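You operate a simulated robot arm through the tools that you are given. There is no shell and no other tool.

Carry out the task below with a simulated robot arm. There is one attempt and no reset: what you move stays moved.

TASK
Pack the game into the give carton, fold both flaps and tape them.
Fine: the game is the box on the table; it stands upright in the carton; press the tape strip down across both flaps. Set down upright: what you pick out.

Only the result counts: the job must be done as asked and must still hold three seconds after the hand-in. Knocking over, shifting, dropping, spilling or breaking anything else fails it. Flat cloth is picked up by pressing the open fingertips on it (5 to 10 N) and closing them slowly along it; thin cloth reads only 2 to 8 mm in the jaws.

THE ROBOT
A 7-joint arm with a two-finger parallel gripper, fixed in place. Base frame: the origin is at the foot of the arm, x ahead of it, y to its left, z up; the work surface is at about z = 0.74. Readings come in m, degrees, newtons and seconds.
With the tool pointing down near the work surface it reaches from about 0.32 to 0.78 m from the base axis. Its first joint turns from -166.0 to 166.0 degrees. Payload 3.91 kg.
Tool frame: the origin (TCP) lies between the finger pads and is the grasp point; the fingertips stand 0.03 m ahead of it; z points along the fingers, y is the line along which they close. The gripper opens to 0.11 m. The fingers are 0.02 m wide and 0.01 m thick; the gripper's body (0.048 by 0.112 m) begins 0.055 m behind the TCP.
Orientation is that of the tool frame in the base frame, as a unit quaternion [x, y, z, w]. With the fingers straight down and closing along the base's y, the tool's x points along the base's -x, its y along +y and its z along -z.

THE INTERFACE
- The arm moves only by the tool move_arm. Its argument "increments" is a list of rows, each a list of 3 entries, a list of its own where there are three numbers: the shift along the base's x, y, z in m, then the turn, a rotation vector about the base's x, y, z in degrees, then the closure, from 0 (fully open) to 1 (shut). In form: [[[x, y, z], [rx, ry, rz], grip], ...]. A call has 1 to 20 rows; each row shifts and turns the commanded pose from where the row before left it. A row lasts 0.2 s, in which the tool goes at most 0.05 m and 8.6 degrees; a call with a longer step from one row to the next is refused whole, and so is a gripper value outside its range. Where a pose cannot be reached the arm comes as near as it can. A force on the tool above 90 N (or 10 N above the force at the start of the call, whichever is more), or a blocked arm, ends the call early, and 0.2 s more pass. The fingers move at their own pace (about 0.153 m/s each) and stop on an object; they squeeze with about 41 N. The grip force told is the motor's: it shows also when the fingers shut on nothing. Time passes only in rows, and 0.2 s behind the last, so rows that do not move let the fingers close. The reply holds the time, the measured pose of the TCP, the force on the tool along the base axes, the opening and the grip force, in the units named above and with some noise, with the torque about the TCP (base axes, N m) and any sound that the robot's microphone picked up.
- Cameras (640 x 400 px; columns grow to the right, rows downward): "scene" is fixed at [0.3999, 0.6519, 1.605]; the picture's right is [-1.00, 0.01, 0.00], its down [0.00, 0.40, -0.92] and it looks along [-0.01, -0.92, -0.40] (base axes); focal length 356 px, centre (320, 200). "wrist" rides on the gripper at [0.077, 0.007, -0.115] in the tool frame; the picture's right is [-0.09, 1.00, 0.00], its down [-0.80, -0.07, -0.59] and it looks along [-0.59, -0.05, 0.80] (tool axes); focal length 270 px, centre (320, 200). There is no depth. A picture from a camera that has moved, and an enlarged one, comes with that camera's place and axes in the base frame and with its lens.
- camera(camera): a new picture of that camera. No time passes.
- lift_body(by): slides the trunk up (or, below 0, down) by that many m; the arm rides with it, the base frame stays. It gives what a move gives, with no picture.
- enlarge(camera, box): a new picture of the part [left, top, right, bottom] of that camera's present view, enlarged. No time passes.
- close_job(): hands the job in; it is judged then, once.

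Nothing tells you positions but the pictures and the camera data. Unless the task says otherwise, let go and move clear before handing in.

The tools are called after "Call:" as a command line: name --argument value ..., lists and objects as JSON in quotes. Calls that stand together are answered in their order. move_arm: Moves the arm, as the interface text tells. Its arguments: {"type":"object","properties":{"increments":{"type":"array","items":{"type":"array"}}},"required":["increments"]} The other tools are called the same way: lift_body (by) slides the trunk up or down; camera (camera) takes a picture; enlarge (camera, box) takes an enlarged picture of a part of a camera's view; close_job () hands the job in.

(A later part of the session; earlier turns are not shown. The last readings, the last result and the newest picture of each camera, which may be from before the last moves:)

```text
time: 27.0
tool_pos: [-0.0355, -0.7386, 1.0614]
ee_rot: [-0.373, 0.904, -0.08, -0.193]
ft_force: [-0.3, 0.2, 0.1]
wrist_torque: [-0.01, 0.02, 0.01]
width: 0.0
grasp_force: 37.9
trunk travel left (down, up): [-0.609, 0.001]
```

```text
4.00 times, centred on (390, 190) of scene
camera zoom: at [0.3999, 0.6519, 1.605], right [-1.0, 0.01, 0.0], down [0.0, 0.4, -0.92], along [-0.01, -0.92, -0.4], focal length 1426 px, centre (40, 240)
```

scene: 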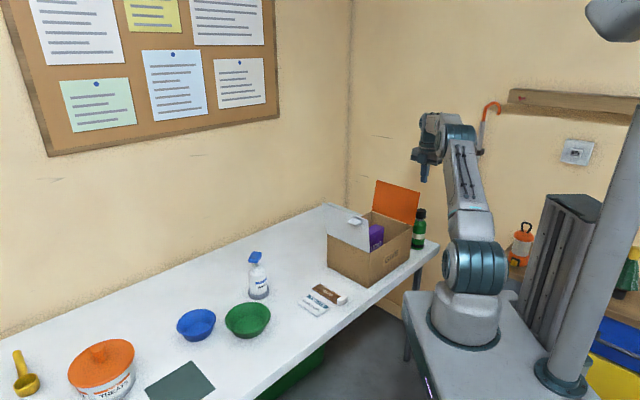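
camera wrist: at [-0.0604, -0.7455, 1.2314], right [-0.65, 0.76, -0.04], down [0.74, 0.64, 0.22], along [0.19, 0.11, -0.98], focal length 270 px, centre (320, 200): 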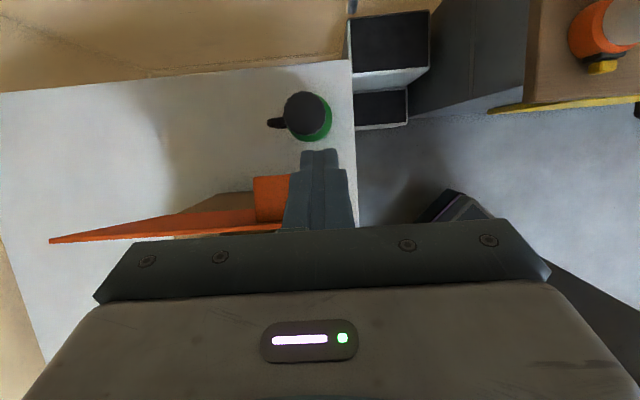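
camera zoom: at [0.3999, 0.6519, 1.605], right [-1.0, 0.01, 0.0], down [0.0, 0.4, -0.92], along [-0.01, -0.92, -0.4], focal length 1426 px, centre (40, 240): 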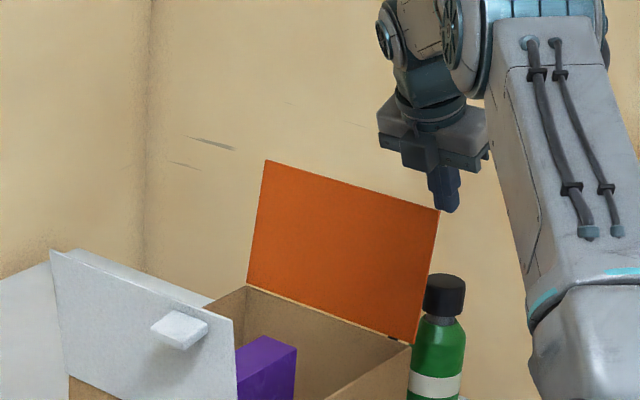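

The tip is behind the flap with no contact force. I'll lower 1 cm more, pull toward the carton's middle, and look.

Call:
move_arm --increments '[[[0.003, -0.001, -0.01], [0, 0, 0], 1.0], [[0.014, 0.014, 0], [0, 0, 0], 1.0], [[0.014, 0.014, 0.004], [0, 0, 0], 1.0], [[0.014, 0.014, 0.002], [0, 0, 0], 1.0], [[0, 0, 0], [0, 0, 0], 1.0]]'

Call:
enlarge --camera "scene" --box '[330, 130, 430, 250]'

Call:
camera --camera "wrist"

```text
time: 28.2
tool_pos: [0.0068, -0.6944, 1.0536]
ee_rot: [-0.374, 0.904, -0.079, -0.192]
ft_force: [-7.4, 6.9, -10.5]
wrist_torque: [0.06, 0.17, 0.06]
width: 0.0
grasp_force: 37.7
trunk travel left (down, up): [-0.609, 0.001]
```

```text
3.33 times, centred on (380, 190) of scene
camera zoom: at [0.3999, 0.6519, 1.605], right [-1.0, 0.01, 0.0], down [0.0, 0.4, -0.92], along [-0.01, -0.92, -0.4], focal length 1188 px, centre (120, 233)
```

zoom: 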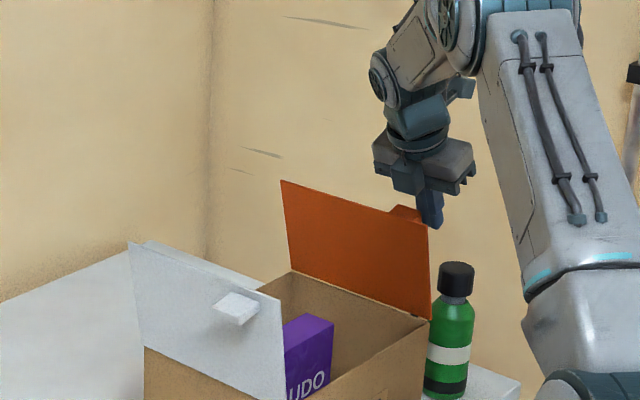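

```text
taken
camera wrist: at [-0.0139, -0.7064, 1.19], right [-0.65, 0.76, -0.03], down [0.74, 0.64, 0.22], along [0.19, 0.12, -0.98], focal length 270 px, centre (320, 200)
```

wrist: 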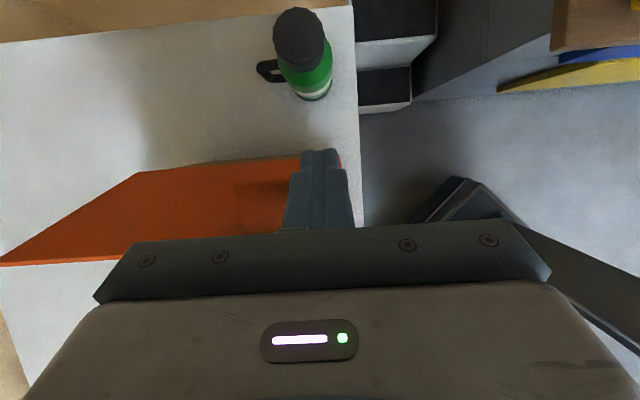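

The flap swings inward past vertical. There's a slight sideways push from the tab, so I'll shift a few mm to the front and keep folding along the arc.

Call:
move_arm --increments '[[[0.007, 0.013, 0.0], [0, 0, 0], 1.0], [[0.011, 0.012, -0.001], [0, 0, 0], 1.0], [[0.012, 0.012, -0.007], [0, 0, 0], 1.0], [[0.012, 0.012, -0.01], [0, 0, 0], 1.0], [[0, 0, 0], [0, 0, 0], 1.0]]'

Call:
enlarge --camera "scene" --box '[330, 130, 430, 250]'

Call:
camera --camera "wrist"

```text
time: 29.4
tool_pos: [0.0505, -0.6472, 1.0389]
ee_rot: [-0.375, 0.904, -0.079, -0.192]
ft_force: [-0.2, 0.0, -1.2]
wrist_torque: [-0.01, 0.01, 0.02]
width: 0.0
grasp_force: 37.7
trunk travel left (down, up): [-0.609, 0.001]
```

```text
3.33 times, centred on (380, 190) of scene
camera zoom: at [0.3999, 0.6519, 1.605], right [-1.0, 0.01, 0.0], down [0.0, 0.4, -0.92], along [-0.01, -0.92, -0.4], focal length 1188 px, centre (120, 233)
```

zoom: 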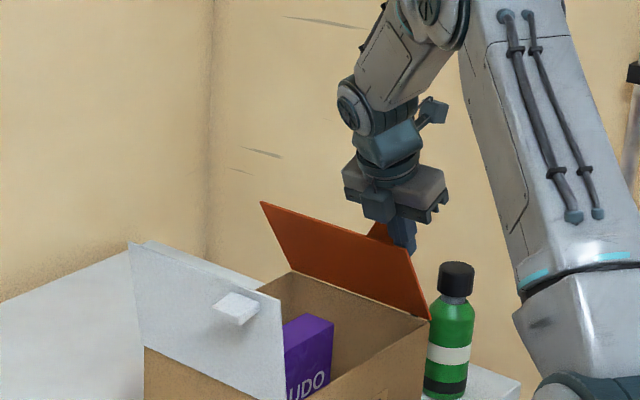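

```text
taken
camera wrist: at [0.0294, -0.6586, 1.1749], right [-0.65, 0.76, -0.04], down [0.74, 0.64, 0.22], along [0.19, 0.11, -0.98], focal length 270 px, centre (320, 200)
```

wrist: 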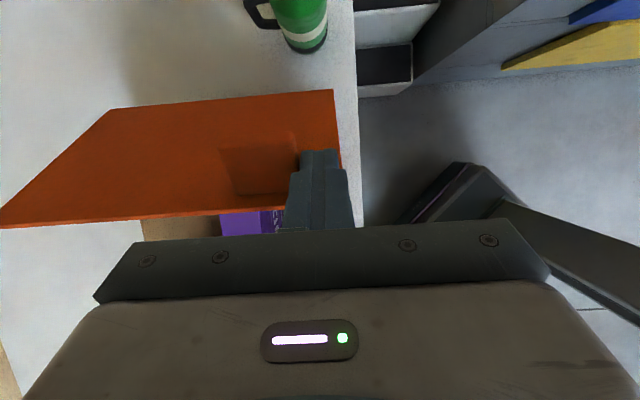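

The flap is at roughly 60° and stays where it's put. I'll keep following the arc down to closed.

Call:
move_arm --increments '[[[0.009, 0.009, -0.01], [0, 0, 0], 1.0], [[0.01, 0.01, -0.012], [0, 0, 0], 1.0], [[0.008, 0.008, -0.013], [0, 0, 0], 1.0], [[0.007, 0.007, -0.015], [0, 0, 0], 1.0], [[0, 0, 0], [0, 0, 0], 1.0]]'

Call:
enlarge --camera "scene" --box '[330, 130, 430, 250]'

Call:
camera --camera "wrist"

```text
time: 30.6
tool_pos: [0.0882, -0.6128, 0.9888]
ee_rot: [-0.376, 0.903, -0.082, -0.193]
ft_force: [11.4, 12.9, 13.8]
wrist_torque: [-0.23, 0.02, 0.19]
width: 0.0003
grasp_force: 37.5
trunk travel left (down, up): [-0.609, 0.001]
```

```text
3.33 times, centred on (380, 190) of scene
camera zoom: at [0.3999, 0.6519, 1.605], right [-1.0, 0.01, 0.0], down [0.0, 0.4, -0.92], along [-0.01, -0.92, -0.4], focal length 1188 px, centre (120, 233)
```

zoom: 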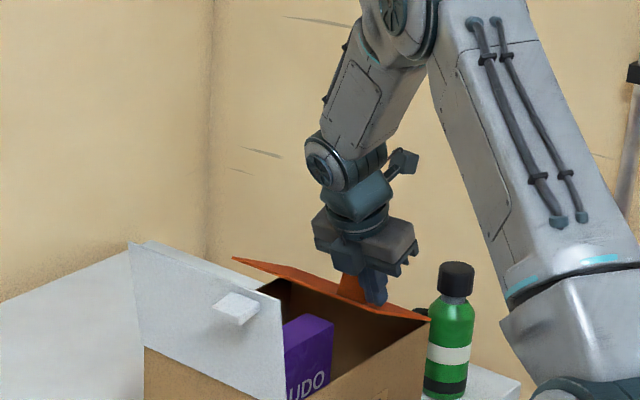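

```text
taken
camera wrist: at [0.067, -0.6237, 1.1258], right [-0.65, 0.76, -0.04], down [0.74, 0.64, 0.22], along [0.19, 0.11, -0.98], focal length 270 px, centre (320, 200)
```

wrist: 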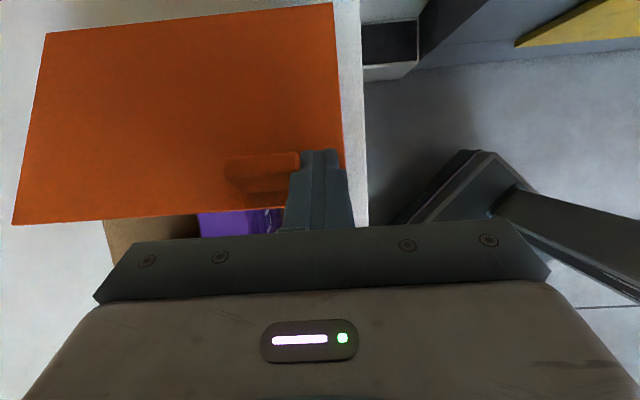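

About 25° remains. There's some rubbing on the tab side, so I'll shift 3 mm away from it and press mostly straight down.

Call:
move_arm --increments '[[[-0.002, 0.003, 0.0], [0, 0, 0], 1.0], [[0.002, 0.002, -0.012], [0, 0, 0], 1.0], [[0.002, 0.002, -0.012], [0, 0, 0], 1.0], [[0.001, 0.001, -0.012], [0, 0, 0], 1.0], [[0, 0, 0], [0, 0, 0], 1.0]]'

Call:
enlarge --camera "scene" --box '[330, 130, 430, 250]'

Call:
camera --camera "wrist"

```text
time: 31.8
tool_pos: [0.0862, -0.6055, 0.9513]
ee_rot: [-0.375, 0.904, -0.08, -0.192]
ft_force: [-0.2, 0.1, 0.0]
wrist_torque: [-0.04, -0.03, -0.01]
width: 0.0001
grasp_force: 37.9
trunk travel left (down, up): [-0.609, 0.001]
```

```text
3.33 times, centred on (380, 190) of scene
camera zoom: at [0.3999, 0.6519, 1.605], right [-1.0, 0.01, 0.0], down [0.0, 0.4, -0.92], along [-0.01, -0.92, -0.4], focal length 1188 px, centre (120, 233)
```

zoom: 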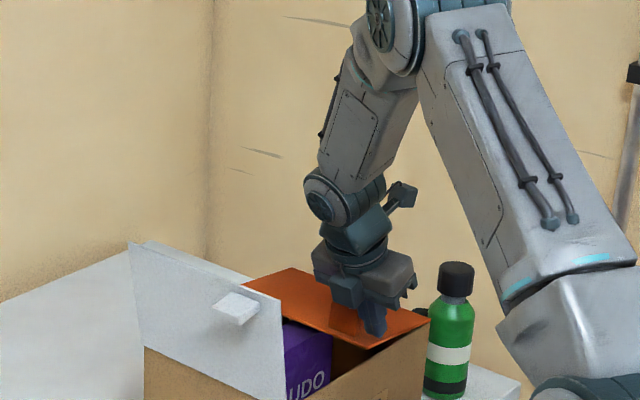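

```text
taken
camera wrist: at [0.066, -0.6178, 1.0872], right [-0.65, 0.76, -0.04], down [0.74, 0.64, 0.22], along [0.19, 0.11, -0.98], focal length 270 px, centre (320, 200)
```

wrist: 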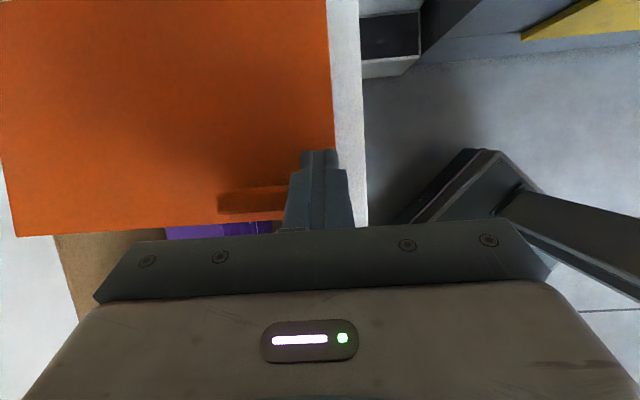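

The flap is almost flat. I'll press the last bit gently.

Call:
move_arm --increments '[[[0, 0, -0.006], [0, 0, 0], 1.0], [[0, 0, -0.005], [0, 0, 0], 1.0], [[0, 0, -0.003], [0, 0, 0], 1.0], [[0, 0, 0], [0, 0, 0], 1.0]]'

```text
time: 32.8
tool_pos: [0.088, -0.6051, 0.9373]
ee_rot: [-0.374, 0.904, -0.079, -0.192]
ft_force: [-0.1, -0.5, 1.6]
wrist_torque: [-0.03, 0.01, -0.01]
width: 0.0
grasp_force: 38.0
trunk travel left (down, up): [-0.609, 0.001]
```

Call:
move_arm --increments '[[[0, 0, -0.003], [0, 0, 0], 1.0], [[0, 0, -0.003], [0, 0, 0], 1.0], [[0, 0, 0], [0, 0, 0], 1.0]]'

Call:
enlarge --camera "scene" --box '[330, 160, 430, 280]'

```text
time: 33.6
tool_pos: [0.0892, -0.6058, 0.9346]
ee_rot: [-0.374, 0.903, -0.081, -0.193]
ft_force: [1.8, 2.3, 22.2]
wrist_torque: [0.02, 0.03, 0.02]
width: 0.0
grasp_force: 37.4
trunk travel left (down, up): [-0.609, 0.001]
```

```text
3.33 times, centred on (380, 220) of scene
camera zoom: at [0.3999, 0.6519, 1.605], right [-1.0, 0.01, 0.0], down [0.0, 0.4, -0.92], along [-0.01, -0.92, -0.4], focal length 1188 px, centre (120, 133)
```

zoom: 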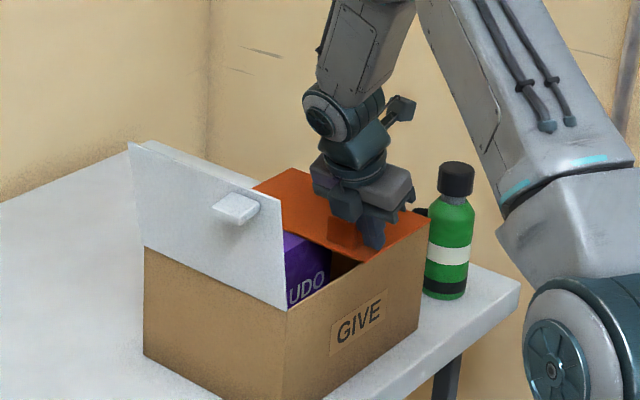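

The orange flap is flat. I'll lift off, see whether it stays, and straighten the tool.

Call:
move_arm --increments '[[[0, 0, 0.01], [0, 0, 0], 1.0], [[0, 0, 0.03], [0, 0, 0], 1.0], [[0, 0, 0.04], [0, 0, 0], 1.0], [[0, 0, 0.04], [0, 0, 0], 1.0], [[0, 0, 0.04], [5.66, -5.66, 0], 1.0], [[0, 0, 0.035], [5.66, -5.66, 0], 1.0], [[0, 0, 0], [5.66, -5.66, 0], 1.0], [[0, 0, 0], [0, 0, 0], 1.0]]'

Call:
camera --camera "wrist"

Call:
enlarge --camera "scene" --box '[310, 130, 430, 280]'

```text
time: 35.4
tool_pos: [0.0899, -0.6061, 1.1285]
ee_rot: [-0.384, 0.923, 0.001, 0.001]
ft_force: [0.4, 0.0, 0.4]
wrist_torque: [0.0, -0.04, -0.01]
width: 0.0002
grasp_force: 37.8
trunk travel left (down, up): [-0.609, 0.001]
```

```text
taken
camera wrist: at [0.0309, -0.6549, 1.242], right [-0.64, 0.77, 0.0], down [0.61, 0.52, 0.6], along [0.46, 0.38, -0.8], focal length 270 px, centre (320, 200)
```

wrist: 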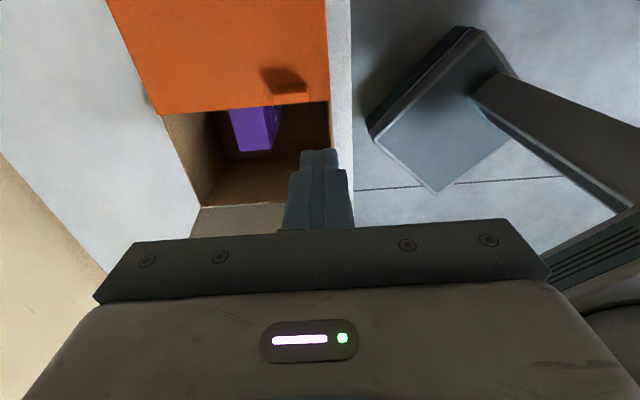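

```text
2.67 times, centred on (370, 205) of scene
camera zoom: at [0.3999, 0.6519, 1.605], right [-1.0, 0.01, 0.0], down [0.0, 0.4, -0.92], along [-0.01, -0.92, -0.4], focal length 950 px, centre (187, 187)
```

zoom: 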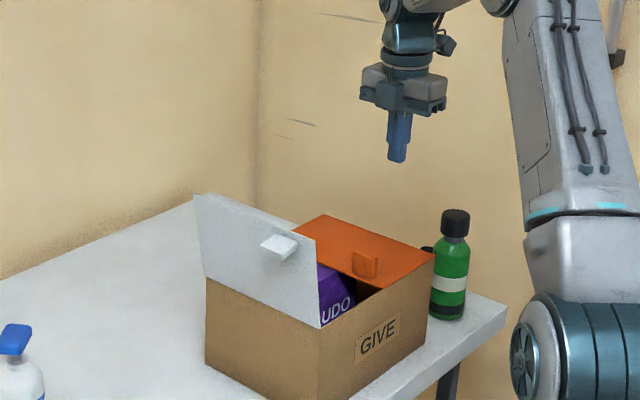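

The orange flap stays shut and its edge lies on the carton's mid line. Next I'll go over to the outer side of the grey flap, clear of its tab.

Call:
move_arm --increments '[[[0.036, 0.012, 0.005], [0, 0, 0], 1.0], [[0.036, 0.012, 0], [0, 0, 0], 1.0], [[0.036, 0.012, 0], [0, 0, 0], 1.0], [[0.036, 0.012, 0], [0, 0, 0], 1.0], [[0.036, 0.012, 0], [0, 0, 0], 1.0], [[0.036, 0.013, 0], [0, 0, 0], 1.0], [[0.034, 0.013, 0], [0, 0, 0], 1.0], [[0, 0, 0], [0, 0, 0], 1.0]]'

Call:
camera --camera "wrist"

Call:
enlarge --camera "scene" --box '[270, 130, 430, 290]'

```text
time: 37.2
tool_pos: [0.3353, -0.5206, 1.133]
ee_rot: [-0.382, 0.924, -0.001, 0.0]
ft_force: [-1.4, 0.5, -0.3]
wrist_torque: [0.01, -0.06, 0.01]
width: 0.0
grasp_force: 37.8
trunk travel left (down, up): [-0.609, 0.001]
```

```text
taken
camera wrist: at [0.2764, -0.5696, 1.2475], right [-0.64, 0.77, 0.0], down [0.62, 0.52, 0.59], along [0.46, 0.38, -0.8], focal length 270 px, centre (320, 200)
```

wrist: 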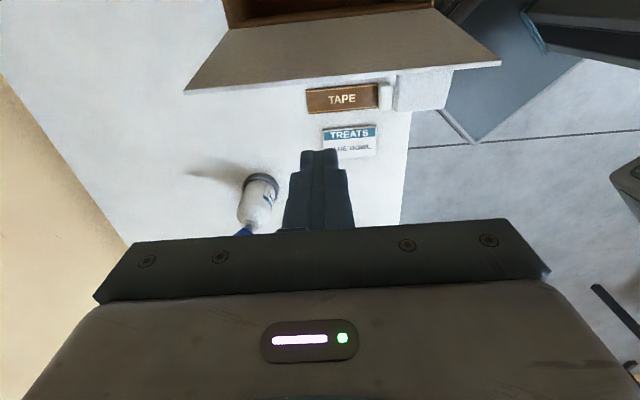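

```text
2.50 times, centred on (350, 210) of scene
camera zoom: at [0.3999, 0.6519, 1.605], right [-1.0, 0.01, 0.0], down [0.0, 0.4, -0.92], along [-0.01, -0.92, -0.4], focal length 891 px, centre (245, 175)
```

zoom: 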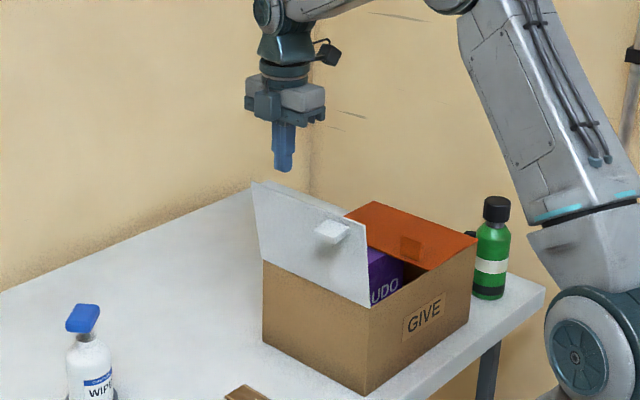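

The finger is just outside the grey flap's top edge. I'll go down and push the flap inward along its arc.

Call:
move_arm --increments '[[[0, 0, -0.04], [0, 0, 0], 1.0], [[0, 0, -0.04], [0, 0, 0], 1.0], [[-0.0187, -0.0187, 0], [0, 0, 0], 1.0], [[-0.0187, -0.0187, 0.002], [0, 0, 0], 1.0], [[-0.0226, -0.0226, -0.004], [0, 0, 0], 1.0], [[0, 0, 0], [0, 0, 0], 1.0]]'

Call:
camera --camera "wrist"

Call:
enlarge --camera "scene" --box '[270, 130, 430, 290]'

```text
time: 38.6
tool_pos: [0.2772, -0.5792, 1.0492]
ee_rot: [-0.382, 0.924, 0.0, 0.0]
ft_force: [-0.1, 0.2, -0.8]
wrist_torque: [-0.04, 0.0, -0.02]
width: 0.0
grasp_force: 37.7
trunk travel left (down, up): [-0.609, 0.001]
```

```text
taken
camera wrist: at [0.2189, -0.6291, 1.1636], right [-0.64, 0.77, 0.0], down [0.62, 0.52, 0.59], along [0.46, 0.38, -0.8], focal length 270 px, centre (320, 200)
```

wrist: 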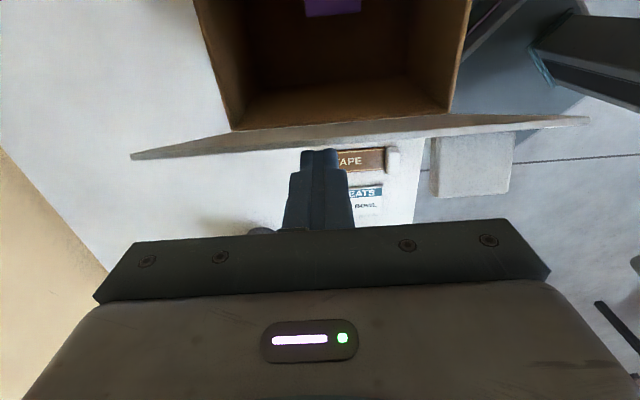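

```text
2.50 times, centred on (350, 210) of scene
camera zoom: at [0.3999, 0.6519, 1.605], right [-1.0, 0.01, 0.0], down [0.0, 0.4, -0.92], along [-0.01, -0.92, -0.4], focal length 891 px, centre (245, 175)
```

zoom: 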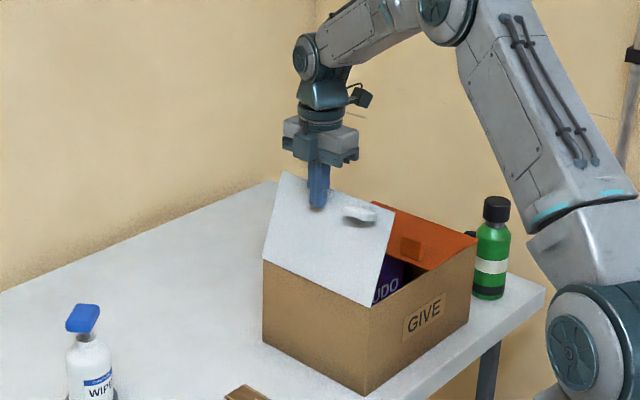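

The grey flap is folding inward smoothly. I'll continue along the arc.

Call:
move_arm --increments '[[[-0.022, -0.022, -0.012], [0, 0, 0], 1.0], [[-0.0184, -0.0184, -0.019], [0, 0, 0], 1.0], [[-0.0139, -0.0139, -0.025], [0, 0, 0], 1.0], [[-0.0067, -0.0067, -0.02], [0, 0, 0], 1.0], [[-0.004, -0.004, -0.02], [0, 0, 0], 1.0], [[0, 0, 0], [0, 0, 0], 1.0]]'

Call:
camera --camera "wrist"

Call:
enlarge --camera "scene" --box '[270, 130, 430, 290]'

```text
time: 40.0
tool_pos: [0.2127, -0.6464, 0.9531]
ee_rot: [-0.383, 0.924, -0.001, 0.0]
ft_force: [-1.2, 0.8, -0.7]
wrist_torque: [-0.02, 0.01, 0.01]
width: 0.0
grasp_force: 37.5
trunk travel left (down, up): [-0.609, 0.001]
```

```text
taken
camera wrist: at [0.1539, -0.6953, 1.0673], right [-0.64, 0.77, 0.0], down [0.62, 0.52, 0.59], along [0.46, 0.38, -0.8], focal length 270 px, centre (320, 200)
```

wrist: 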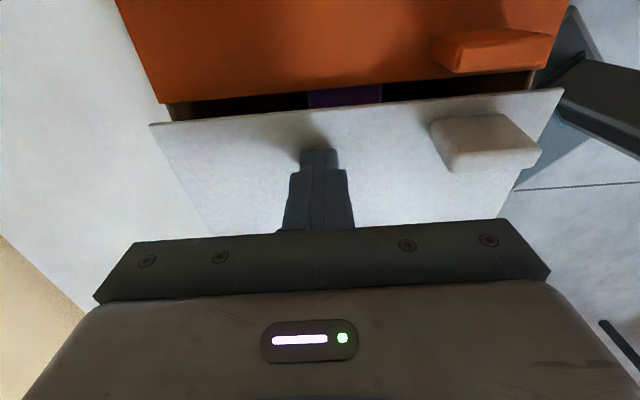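

```text
2.50 times, centred on (350, 210) of scene
camera zoom: at [0.3999, 0.6519, 1.605], right [-1.0, 0.01, 0.0], down [0.0, 0.4, -0.92], along [-0.01, -0.92, -0.4], focal length 891 px, centre (245, 175)
```

zoom: 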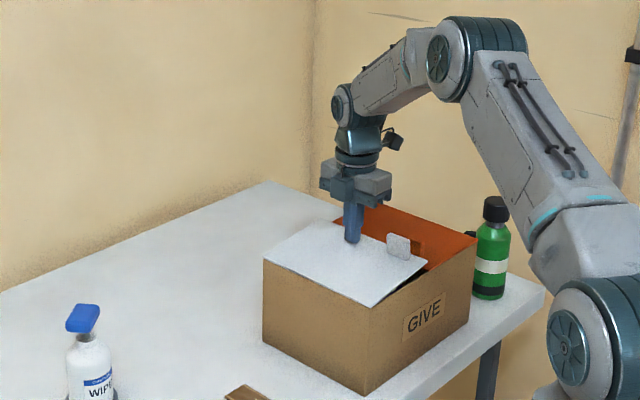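

Almost closed. I'll press it down the rest of the way gently.

Call:
move_arm --increments '[[[-0.001, -0.001, -0.008], [0, 0, 0], 1.0], [[0, 0, -0.006], [0, 0, 0], 1.0], [[0, 0, -0.004], [0, 0, 0], 1.0], [[0, 0, -0.002], [0, 0, 0], 1.0], [[0, 0, 0], [0, 0, 0], 1.0]]'

Call:
camera --camera "wrist"

```text
time: 41.2
tool_pos: [0.212, -0.6451, 0.9351]
ee_rot: [-0.383, 0.924, 0.0, 0.0]
ft_force: [-0.9, -1.1, 7.1]
wrist_torque: [0.04, -0.02, 0.02]
width: 0.0
grasp_force: 38.0
trunk travel left (down, up): [-0.609, 0.001]
```

```text
taken
camera wrist: at [0.1526, -0.6948, 1.0493], right [-0.64, 0.77, 0.0], down [0.62, 0.52, 0.59], along [0.46, 0.38, -0.8], focal length 270 px, centre (320, 200)
```

wrist: 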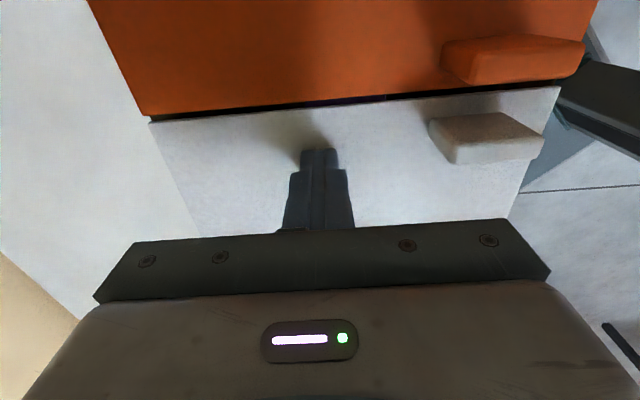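

Both flaps lie flat and meet at the middle. I'll give a small extra press, then lift to look.

Call:
move_arm --increments '[[[0, 0, -0.002], [0, 0, 0], 1.0], [[0, 0, 0], [0, 0, 0], 1.0], [[0, 0, 0.02], [0, 0, 0], 1.0], [[0, 0, 0.03], [0, 0, 0], 1.0], [[0, 0, 0.04], [0, 0, 0], 1.0], [[0, 0, 0.04], [0, 0, 0], 1.0], [[0, 0, 0], [0, 0, 0], 1.0]]'

Call:
camera --camera "wrist"

Call:
enlarge --camera "scene" --box '[270, 130, 430, 290]'

Call:
enlarge --camera "scene" --box '[270, 270, 370, 340]'

```text
time: 42.8
tool_pos: [0.2115, -0.6461, 1.0628]
ee_rot: [-0.383, 0.924, 0.001, 0.0]
ft_force: [0.6, 0.1, -1.0]
wrist_torque: [0.02, 0.0, -0.01]
width: 0.0
grasp_force: 37.4
trunk travel left (down, up): [-0.609, 0.001]
```

```text
taken
camera wrist: at [0.1535, -0.6952, 1.178], right [-0.64, 0.77, 0.0], down [0.62, 0.52, 0.59], along [0.46, 0.38, -0.8], focal length 270 px, centre (320, 200)
```

wrist: 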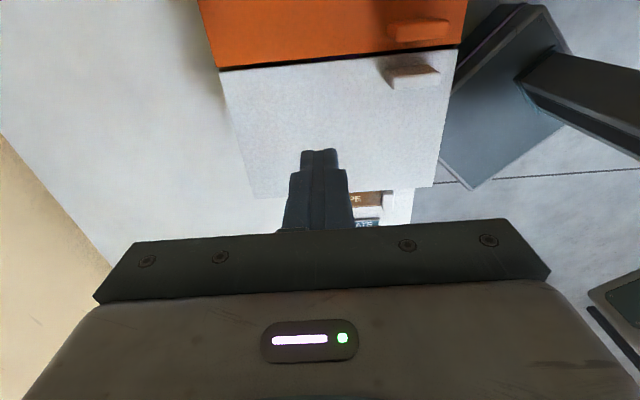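

```text
2.50 times, centred on (350, 210) of scene
camera zoom: at [0.3999, 0.6519, 1.605], right [-1.0, 0.01, 0.0], down [0.0, 0.4, -0.92], along [-0.01, -0.92, -0.4], focal length 891 px, centre (245, 175)
```

zoom: 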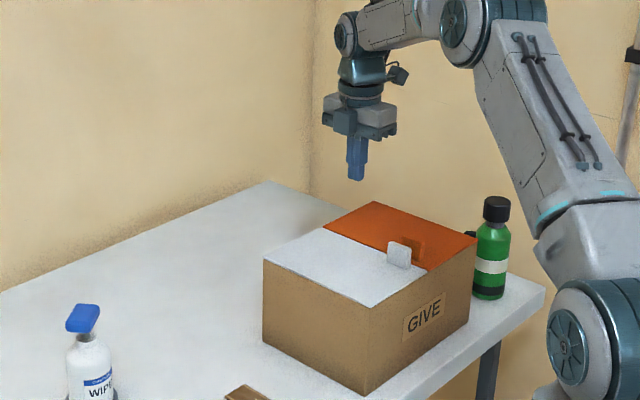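

```text
5.71 times, centred on (320, 305) of scene
camera zoom: at [0.3999, 0.6519, 1.605], right [-1.0, 0.01, 0.0], down [0.0, 0.4, -0.92], along [-0.01, -0.92, -0.4], focal length 2037 px, centre (320, -400)
```

zoom: 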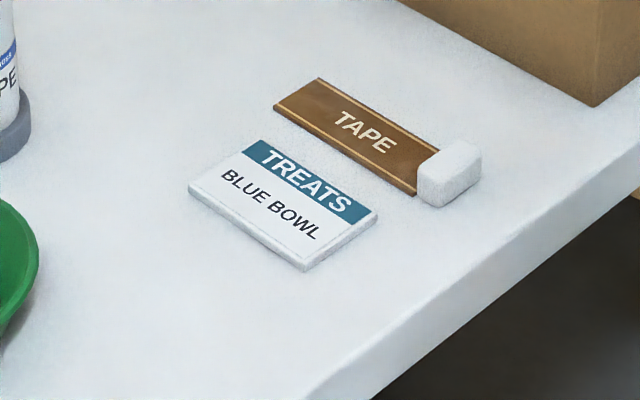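

Both flaps are down and stay shut, with the tabs to the front of centre. Next is the tape: it lies along the table's depth with a grip block at its front end. I'll move above the block, turning 90° so the fingers close across its width.

Call:
move_arm --increments '[[[0, 0, 0.03], [0, 0, 0], 1.0], [[0.008, 0.022, 0], [0, 0, 7.5], 0.6], [[0.008, 0.022, 0], [0, 0, 7.5], 0.35], [[0.008, 0.022, 0], [0, 0, 7.5], 0.35], [[0.008, 0.022, 0], [0, 0, 7.5], 0.35], [[0.008, 0.022, 0], [0, 0, 7.5], 0.35], [[0.008, 0.022, 0], [0, 0, 7.5], 0.35], [[0.008, 0.022, 0], [0, 0, 7.5], 0.35], [[0.008, 0.022, 0], [0, 0, 7.5], 0.35], [[0.008, 0.022, -0.02], [0, 0, 7.5], 0.35], [[0.008, 0.022, -0.03], [0, 0, 7.5], 0.35], [[0.008, 0.018, -0.03], [0, 0, 7.5], 0.35], [[0.006, 0.018, -0.03], [0, 0, 7.5], 0.35], [[0, 0, 0], [0, 0, 0], 0.35]]'

Call:
camera --camera "wrist"

Call:
camera --camera "scene"

```text
time: 45.8
tool_pos: [0.3069, -0.3909, 0.9803]
ee_rot: [0.924, -0.382, 0.0, 0.0]
ft_force: [-1.0, -0.6, 0.3]
wrist_torque: [0.01, 0.01, 0.04]
width: 0.0711
grasp_force: 0.1
trunk travel left (down, up): [-0.609, 0.001]
```

```text
taken
camera wrist: at [0.358, -0.449, 1.0953], right [-0.77, -0.64, 0.0], down [-0.52, 0.62, 0.59], along [-0.38, 0.46, -0.8], focal length 270 px, centre (320, 200)
```

wrist: 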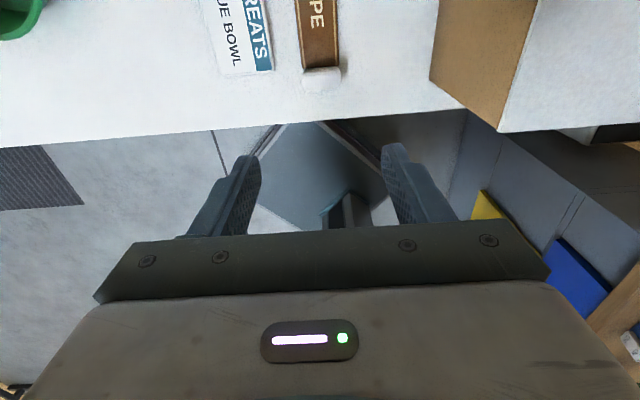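

```text
taken
```

scene: 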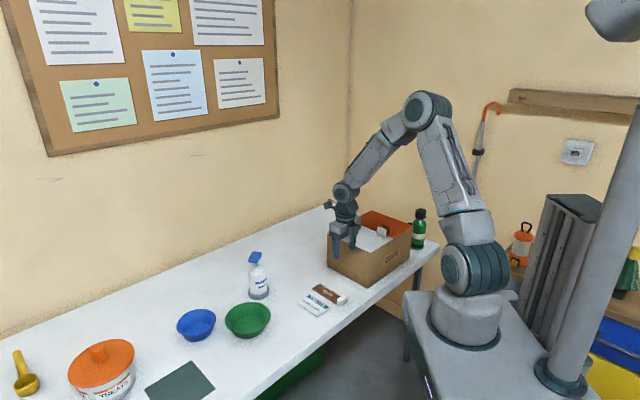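

Call:
enlarge --camera "wrist" --box '[220, 0, 400, 110]'

```text
3.56 times, centred on (310, 55) of wrist
camera zoom: at [0.358, -0.449, 1.0953], right [-0.77, -0.64, 0.0], down [-0.52, 0.62, 0.59], along [-0.38, 0.46, -0.8], focal length 961 px, centre (356, 716)
```

zoom: 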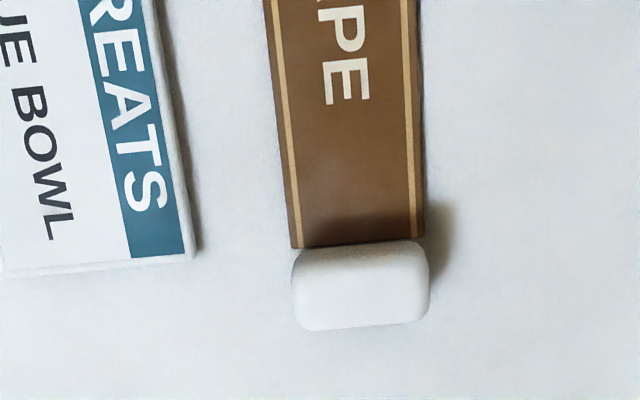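

The block's centre is about (0.307, -0.392), 0.044 wide and 0.024 deep. I'll go down over it and check before closing.

Call:
move_arm --increments '[[[0, -0.001, -0.04], [0, 0, 0], 0.35], [[0, 0, -0.04], [0, 0, 0], 0.35], [[0, 0, -0.04], [0, 0, 0], 0.35], [[0, 0, -0.04], [0, 0, 0], 0.35], [[0, 0, -0.015], [0, 0, 0], 0.35], [[0, 0, 0], [0, 0, 0], 0.35]]'

Call:
camera --camera "wrist"

Call:
enlarge --camera "scene" --box '[270, 230, 390, 330]'

```text
time: 47.2
tool_pos: [0.3066, -0.3907, 0.8072]
ee_rot: [0.924, -0.383, 0.0, 0.0]
ft_force: [-0.3, 0.0, -0.2]
wrist_torque: [0.01, 0.02, -0.01]
width: 0.0714
grasp_force: 0.0
trunk travel left (down, up): [-0.609, 0.001]
```

```text
taken
camera wrist: at [0.3556, -0.4504, 0.9216], right [-0.77, -0.64, 0.0], down [-0.52, 0.62, 0.59], along [-0.38, 0.46, -0.8], focal length 270 px, centre (320, 200)
```

wrist: 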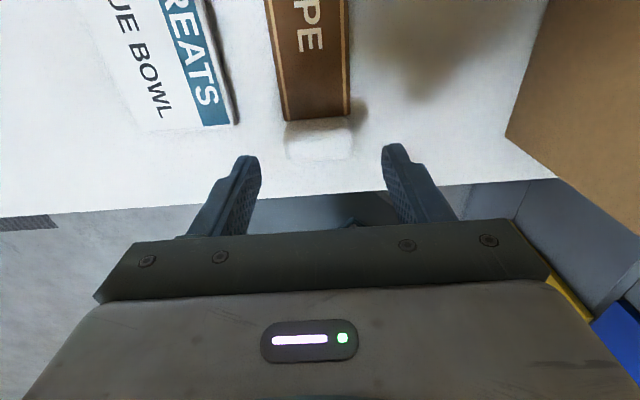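

```text
4.00 times, centred on (330, 280) of scene
camera zoom: at [0.3999, 0.6519, 1.605], right [-1.0, 0.01, 0.0], down [0.0, 0.4, -0.92], along [-0.01, -0.92, -0.4], focal length 1426 px, centre (280, -120)
```

zoom: 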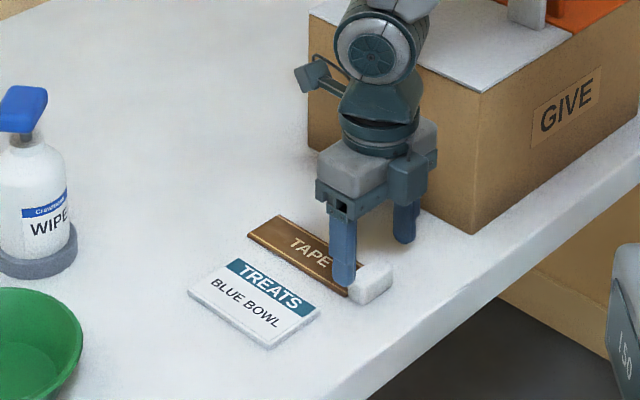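

The block is centred between the fingers. I'll go down to just above the table and close on it.

Call:
move_arm --increments '[[[0, 0, -0.02], [0, 0, 0], 0.35], [[0, 0, -0.01], [0, 0, 0], 0.35], [[0, 0, 0], [0, 0, 0], 0.35]]'

Call:
enlarge --camera "wrist" --box '[200, 60, 440, 210]'

```text
time: 48.0
tool_pos: [0.3057, -0.3905, 0.7769]
ee_rot: [0.924, -0.382, 0.0, 0.0]
ft_force: [1.1, 1.0, -0.7]
wrist_torque: [-0.01, 0.02, -0.02]
width: 0.0713
grasp_force: 0.0
trunk travel left (down, up): [-0.609, 0.001]
```

```text
2.67 times, centred on (320, 135) of wrist
camera zoom: at [0.3552, -0.4498, 0.8916], right [-0.77, -0.64, 0.0], down [-0.52, 0.62, 0.59], along [-0.38, 0.46, -0.8], focal length 721 px, centre (320, 373)
```

zoom: 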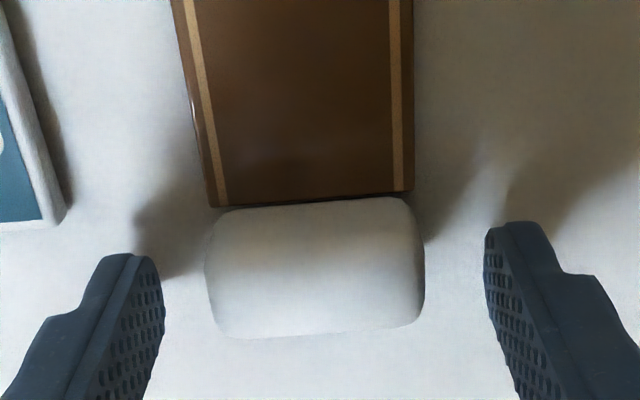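

The block is well inside the grip. Closing now.

Call:
move_arm --increments '[[[0, 0, -0.001], [0, 0, 0], 0.5], [[0, 0, 0], [0, 0, 0], 0.58], [[0, 0, 0], [0, 0, 0], 0.7], [[0, 0, 0], [0, 0, 0], 0.8], [[0, 0, 0], [0, 0, 0], 0.8]]'

```text
time: 49.2
tool_pos: [0.3061, -0.3912, 0.776]
ee_rot: [0.924, -0.383, 0.0, 0.0]
ft_force: [0.2, 0.0, 1.2]
wrist_torque: [-0.02, 0.02, 0.03]
width: 0.0432
grasp_force: 40.7
trunk travel left (down, up): [-0.609, 0.001]
```

The block is gripped at 0.043 m. I'll lift it straight up and check how the strip hangs.

Call:
move_arm --increments '[[[0, 0, 0.01], [0, 0, 0], 0.8], [[0, 0, 0.02], [0, 0, 0], 0.8], [[0, 0, 0.03], [0, 0, 0], 0.8], [[0, 0, 0.04], [0, 0, 0], 0.8], [[0, 0, 0], [0, 0, 0], 0.8]]'

Call:
camera --camera "wrist"

Call:
enlarge --camera "scene" --box '[270, 210, 390, 310]'

```text
time: 50.4
tool_pos: [0.3044, -0.3928, 0.8756]
ee_rot: [0.924, -0.383, 0.0, 0.0]
ft_force: [-0.4, 0.2, 0.3]
wrist_torque: [-0.01, 0.01, -0.01]
width: 0.043
grasp_force: 40.7
trunk travel left (down, up): [-0.609, 0.001]
```

```text
taken
camera wrist: at [0.355, -0.4512, 0.9902], right [-0.77, -0.64, 0.0], down [-0.52, 0.62, 0.59], along [-0.38, 0.46, -0.8], focal length 270 px, centre (320, 200)
```

wrist: 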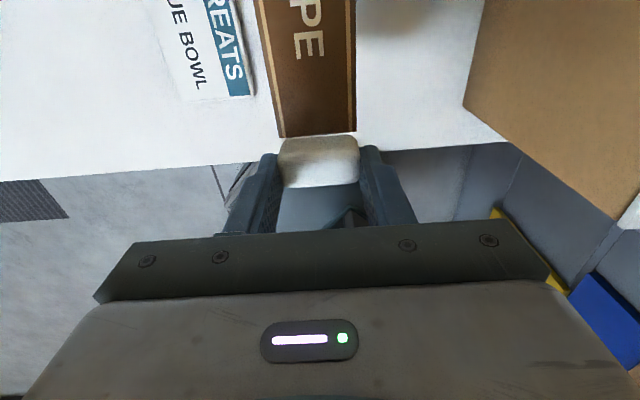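

```text
4.00 times, centred on (330, 260) of scene
camera zoom: at [0.3999, 0.6519, 1.605], right [-1.0, 0.01, 0.0], down [0.0, 0.4, -0.92], along [-0.01, -0.92, -0.4], focal length 1426 px, centre (280, -40)
```

zoom: 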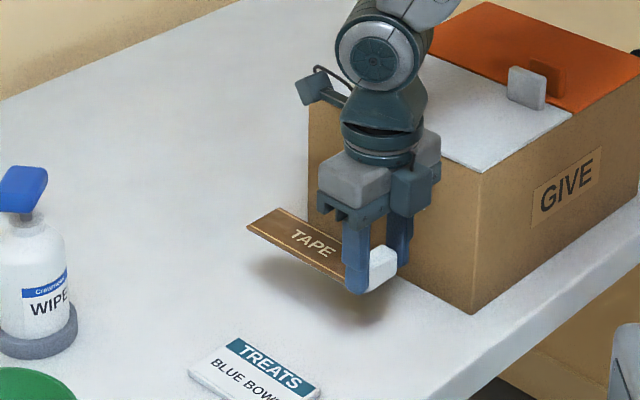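

The strip is held level and rigid. I'll raise it above the carton and turn it back 90°, so it ends up across the seam with the block on the grey side.

Call:
move_arm --increments '[[[0, 0, 0.04], [0, 0, 0], 0.8], [[0, 0, 0.04], [0, 0, 0], 0.8], [[0, 0, 0.04], [0, 0, 0], 0.8], [[0, 0, 0.04], [0, 0, 0], 0.8], [[-0.0052, -0.0188, 0], [0, 0, -7.5], 0.8], [[-0.0052, -0.0188, 0], [0, 0, -7.5], 0.8], [[-0.0052, -0.0188, 0], [0, 0, -7.5], 0.8], [[-0.0052, -0.0188, 0], [0, 0, -7.5], 0.8], [[-0.0052, -0.0188, 0], [0, 0, -7.5], 0.8], [[-0.0052, -0.0188, 0], [0, 0, -7.5], 0.8], [[-0.0052, -0.0188, 0], [0, 0, -7.5], 0.8], [[-0.0052, -0.0188, 0], [0, 0, -7.5], 0.8], [[-0.0052, -0.0188, 0], [0, 0, -7.5], 0.8], [[-0.0052, -0.0188, 0], [0, 0, -7.5], 0.8], [[-0.0052, -0.0188, 0], [0, 0, -7.5], 0.8], [[-0.0052, -0.0188, 0], [0, 0, -7.5], 0.8], [[0, 0, 0], [0, 0, 0], 0.8]]'

Call:
camera --camera "wrist"

Call:
enlarge --camera "scene" --box '[300, 140, 440, 280]'

```text
time: 54.0
tool_pos: [0.2426, -0.6153, 1.0365]
ee_rot: [-0.382, 0.924, 0.0, 0.0]
ft_force: [-0.5, 0.3, -0.7]
wrist_torque: [0.0, 0.03, -0.04]
width: 0.0433
grasp_force: 41.5
trunk travel left (down, up): [-0.609, 0.001]
```

```text
taken
camera wrist: at [0.1832, -0.6641, 1.1508], right [-0.64, 0.77, 0.0], down [0.62, 0.52, 0.59], along [0.46, 0.38, -0.8], focal length 270 px, centre (320, 200)
```

wrist: 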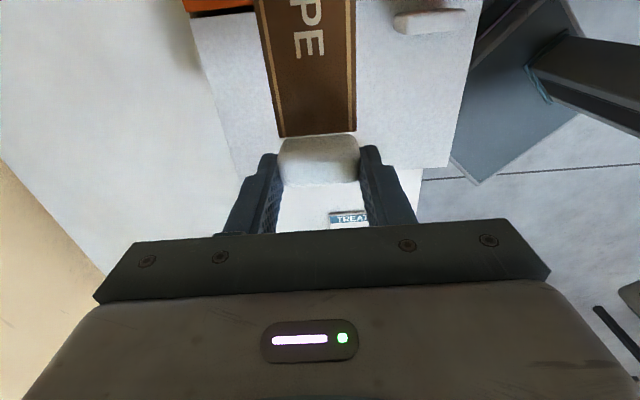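

```text
2.86 times, centred on (370, 210) of scene
camera zoom: at [0.3999, 0.6519, 1.605], right [-1.0, 0.01, 0.0], down [0.0, 0.4, -0.92], along [-0.01, -0.92, -0.4], focal length 1018 px, centre (177, 171)
```

zoom: 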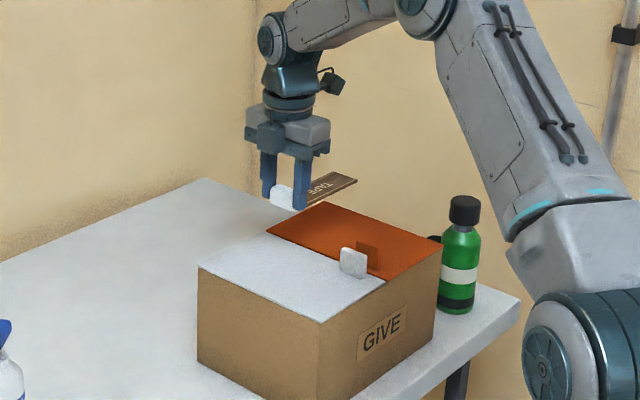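

The strip is aligned over the seam, clear of the tabs. I'll lower it to just above the lid.

Call:
move_arm --increments '[[[-0.001, -0.003, -0.03], [0, 0, 0], 0.8], [[0, 0, -0.03], [0, 0, 0], 0.8], [[0, 0, -0.02], [0, 0, 0], 0.8], [[0, 0, -0.005], [0, 0, 0], 0.8], [[0, 0, 0], [0, 0, 0], 0.8]]'

Call:
camera --camera "wrist"

Call:
enlarge --camera "scene" --box '[310, 170, 430, 270]'

```text
time: 55.2
tool_pos: [0.2414, -0.6181, 0.9505]
ee_rot: [-0.382, 0.924, -0.001, 0.0]
ft_force: [0.3, 0.6, 0.1]
wrist_torque: [0.0, -0.02, 0.0]
width: 0.0431
grasp_force: 40.6
trunk travel left (down, up): [-0.609, 0.001]
```

```text
taken
camera wrist: at [0.183, -0.668, 1.0654], right [-0.64, 0.77, 0.0], down [0.62, 0.52, 0.59], along [0.46, 0.38, -0.8], focal length 270 px, centre (320, 200)
```

wrist: 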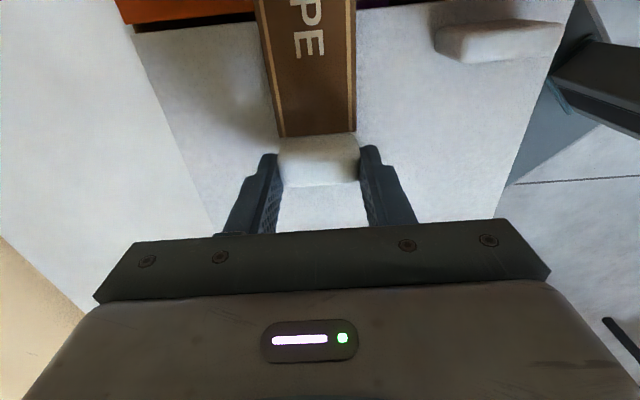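

```text
4.00 times, centred on (370, 220) of scene
camera zoom: at [0.3999, 0.6519, 1.605], right [-1.0, 0.01, 0.0], down [0.0, 0.4, -0.92], along [-0.01, -0.92, -0.4], focal length 1426 px, centre (120, 120)
```

zoom: 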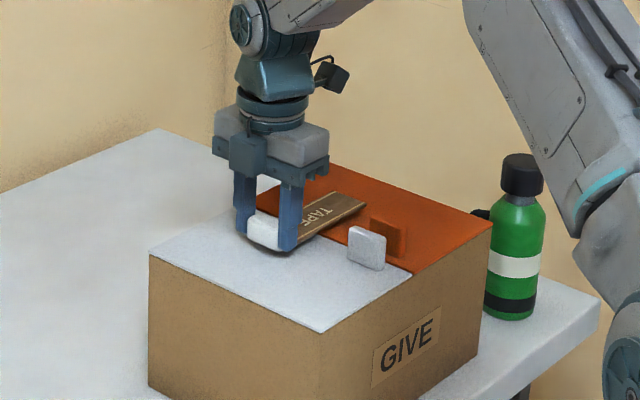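

The strip spans the seam. I'll press it down in small steps until there is clear contact force.

Call:
move_arm --increments '[[[0, 0, -0.004], [0, 0, 0], 0.8], [[0, 0, -0.003], [0, 0, 0], 0.8], [[0, 0, -0.002], [0, 0, 0], 0.8], [[0, 0, 0], [0, 0, 0], 0.8]]'

```text
time: 56.2
tool_pos: [0.2421, -0.6206, 0.9422]
ee_rot: [-0.383, 0.924, 0.001, 0.0]
ft_force: [-0.4, -0.2, 0.1]
wrist_torque: [-0.01, 0.01, -0.03]
width: 0.0434
grasp_force: 41.4
trunk travel left (down, up): [-0.609, 0.001]
```

Call:
move_arm --increments '[[[0, 0, -0.002], [0, 0, 0], 0.8], [[0, 0, -0.002], [0, 0, 0], 0.8], [[0, 0, 0], [0, 0, 0], 0.8]]'

```text
time: 57.0
tool_pos: [0.242, -0.6182, 0.9398]
ee_rot: [-0.384, 0.924, -0.002, -0.001]
ft_force: [-0.2, -0.4, 13.7]
wrist_torque: [-0.25, 0.42, -0.06]
width: 0.0432
grasp_force: 41.0
trunk travel left (down, up): [-0.609, 0.001]
```

Contact at 13.7 N. I'll press slightly harder and hold briefly.

Call:
move_arm --increments '[[[0, 0, -0.002], [0, 0, 0], 0.8], [[0, 0, 0], [0, 0, 0], 0.8], [[0, 0, 0], [0, 0, 0], 0.8], [[0, 0, 0], [0, 0, 0], 0.8]]'

Call:
enlarge --camera "scene" --box '[310, 170, 430, 270]'

```text
time: 58.0
tool_pos: [0.243, -0.6186, 0.94]
ee_rot: [-0.382, 0.924, -0.003, 0.0]
ft_force: [1.9, -5.7, 32.3]
wrist_torque: [-0.52, 0.43, 0.23]
width: 0.0431
grasp_force: 41.3
trunk travel left (down, up): [-0.609, 0.001]
```

```text
4.00 times, centred on (370, 220) of scene
camera zoom: at [0.3999, 0.6519, 1.605], right [-1.0, 0.01, 0.0], down [0.0, 0.4, -0.92], along [-0.01, -0.92, -0.4], focal length 1426 px, centre (120, 120)
```

zoom: 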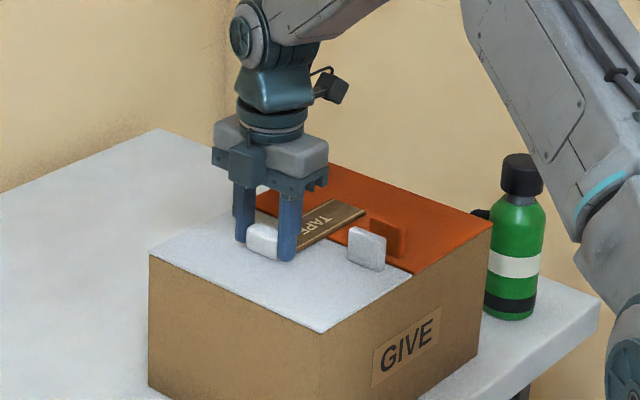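

The strip is pressed down. I'll ease off, open, and lift clear to check that it stays.

Call:
move_arm --increments '[[[0, 0, 0.002], [0, 0, 0], 0.8], [[0, 0, 0.001], [0, 0, 0], 0.6], [[0, 0, 0], [0, 0, 0], 0.45], [[0, 0, 0], [0, 0, 0], 0.35], [[0, 0, 0], [0, 0, 0], 0.35], [[0, 0, 0.02], [0, 0, 0], 0.35], [[0, 0, 0.03], [0, 0, 0], 0.35], [[0, 0, 0.04], [0, 0, 0], 0.35], [[0, 0, 0.03], [0, 0, 0], 0.35], [[0, 0, 0], [0, 0, 0], 0.35]]'

Call:
camera --camera "wrist"

Call:
enlarge --camera "scene" --box '[310, 170, 430, 270]'

```text
time: 60.2
tool_pos: [0.2439, -0.6194, 1.0595]
ee_rot: [-0.382, 0.924, 0.0, -0.001]
ft_force: [0.6, 0.1, 0.1]
wrist_torque: [-0.03, 0.0, -0.01]
width: 0.0718
grasp_force: 0.1
trunk travel left (down, up): [-0.609, 0.001]
```

```text
taken
camera wrist: at [0.1851, -0.6691, 1.1745], right [-0.64, 0.77, 0.0], down [0.62, 0.52, 0.59], along [0.46, 0.38, -0.8], focal length 270 px, centre (320, 200)
```

wrist: 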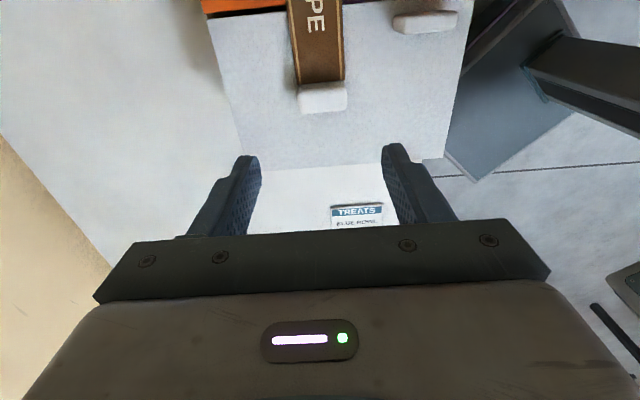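

```text
4.00 times, centred on (370, 220) of scene
camera zoom: at [0.3999, 0.6519, 1.605], right [-1.0, 0.01, 0.0], down [0.0, 0.4, -0.92], along [-0.01, -0.92, -0.4], focal length 1426 px, centre (120, 120)
```

zoom: 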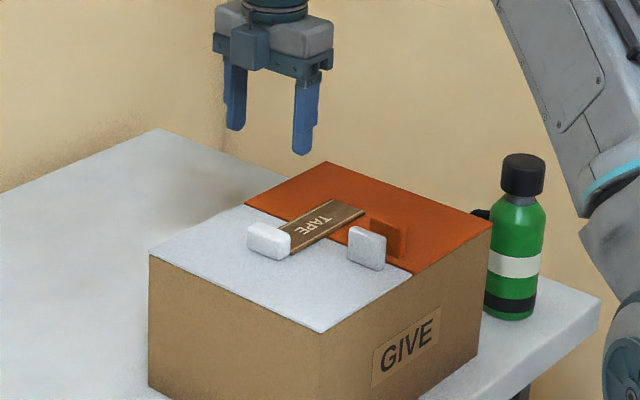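

The tape stays in place across both flaps. To make sure it's stuck I'll close the fingers and press it down on the orange side, at the seam, and on the grey side.

Call:
move_arm --increments '[[[0, 0, 0], [0, 0, 0], 1.0], [[-0.028, -0.025, 0], [0, 0, 0], 1.0], [[-0.028, -0.025, 0], [0, 0, 0], 1.0], [[-0.025, -0.026, 0], [0, 0, 0], 1.0], [[0, 0, -0.04], [0, 0, 0], 1.0], [[0, 0, -0.04], [0, 0, 0], 1.0], [[0, 0, -0.03], [0, 0, 0], 1.0], [[0, 0, 0], [0, 0, 0], 1.0]]'

Call:
camera --camera "wrist"

Call:
enlarge --camera "scene" --box '[310, 170, 430, 270]'

```text
time: 62.0
tool_pos: [0.1598, -0.6953, 0.9485]
ee_rot: [-0.383, 0.924, 0.001, 0.0]
ft_force: [0.2, 0.0, -0.4]
wrist_torque: [-0.02, 0.04, -0.04]
width: 0.0001
grasp_force: 38.0
trunk travel left (down, up): [-0.609, 0.001]
```

```text
taken
camera wrist: at [0.1022, -0.7447, 1.0636], right [-0.64, 0.77, 0.0], down [0.62, 0.52, 0.59], along [0.46, 0.38, -0.8], focal length 270 px, centre (320, 200)
```

wrist: 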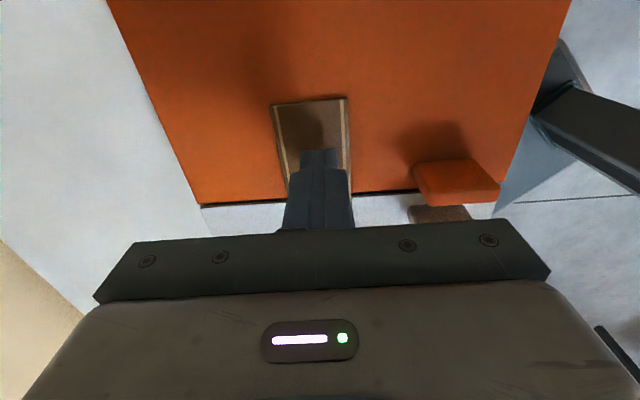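

```text
4.00 times, centred on (370, 220) of scene
camera zoom: at [0.3999, 0.6519, 1.605], right [-1.0, 0.01, 0.0], down [0.0, 0.4, -0.92], along [-0.01, -0.92, -0.4], focal length 1426 px, centre (120, 120)
```

zoom: 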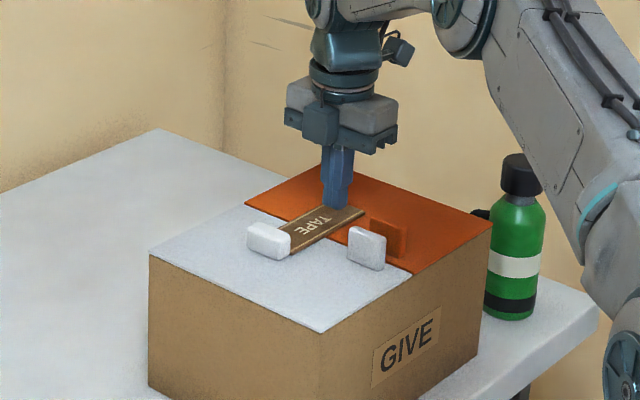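

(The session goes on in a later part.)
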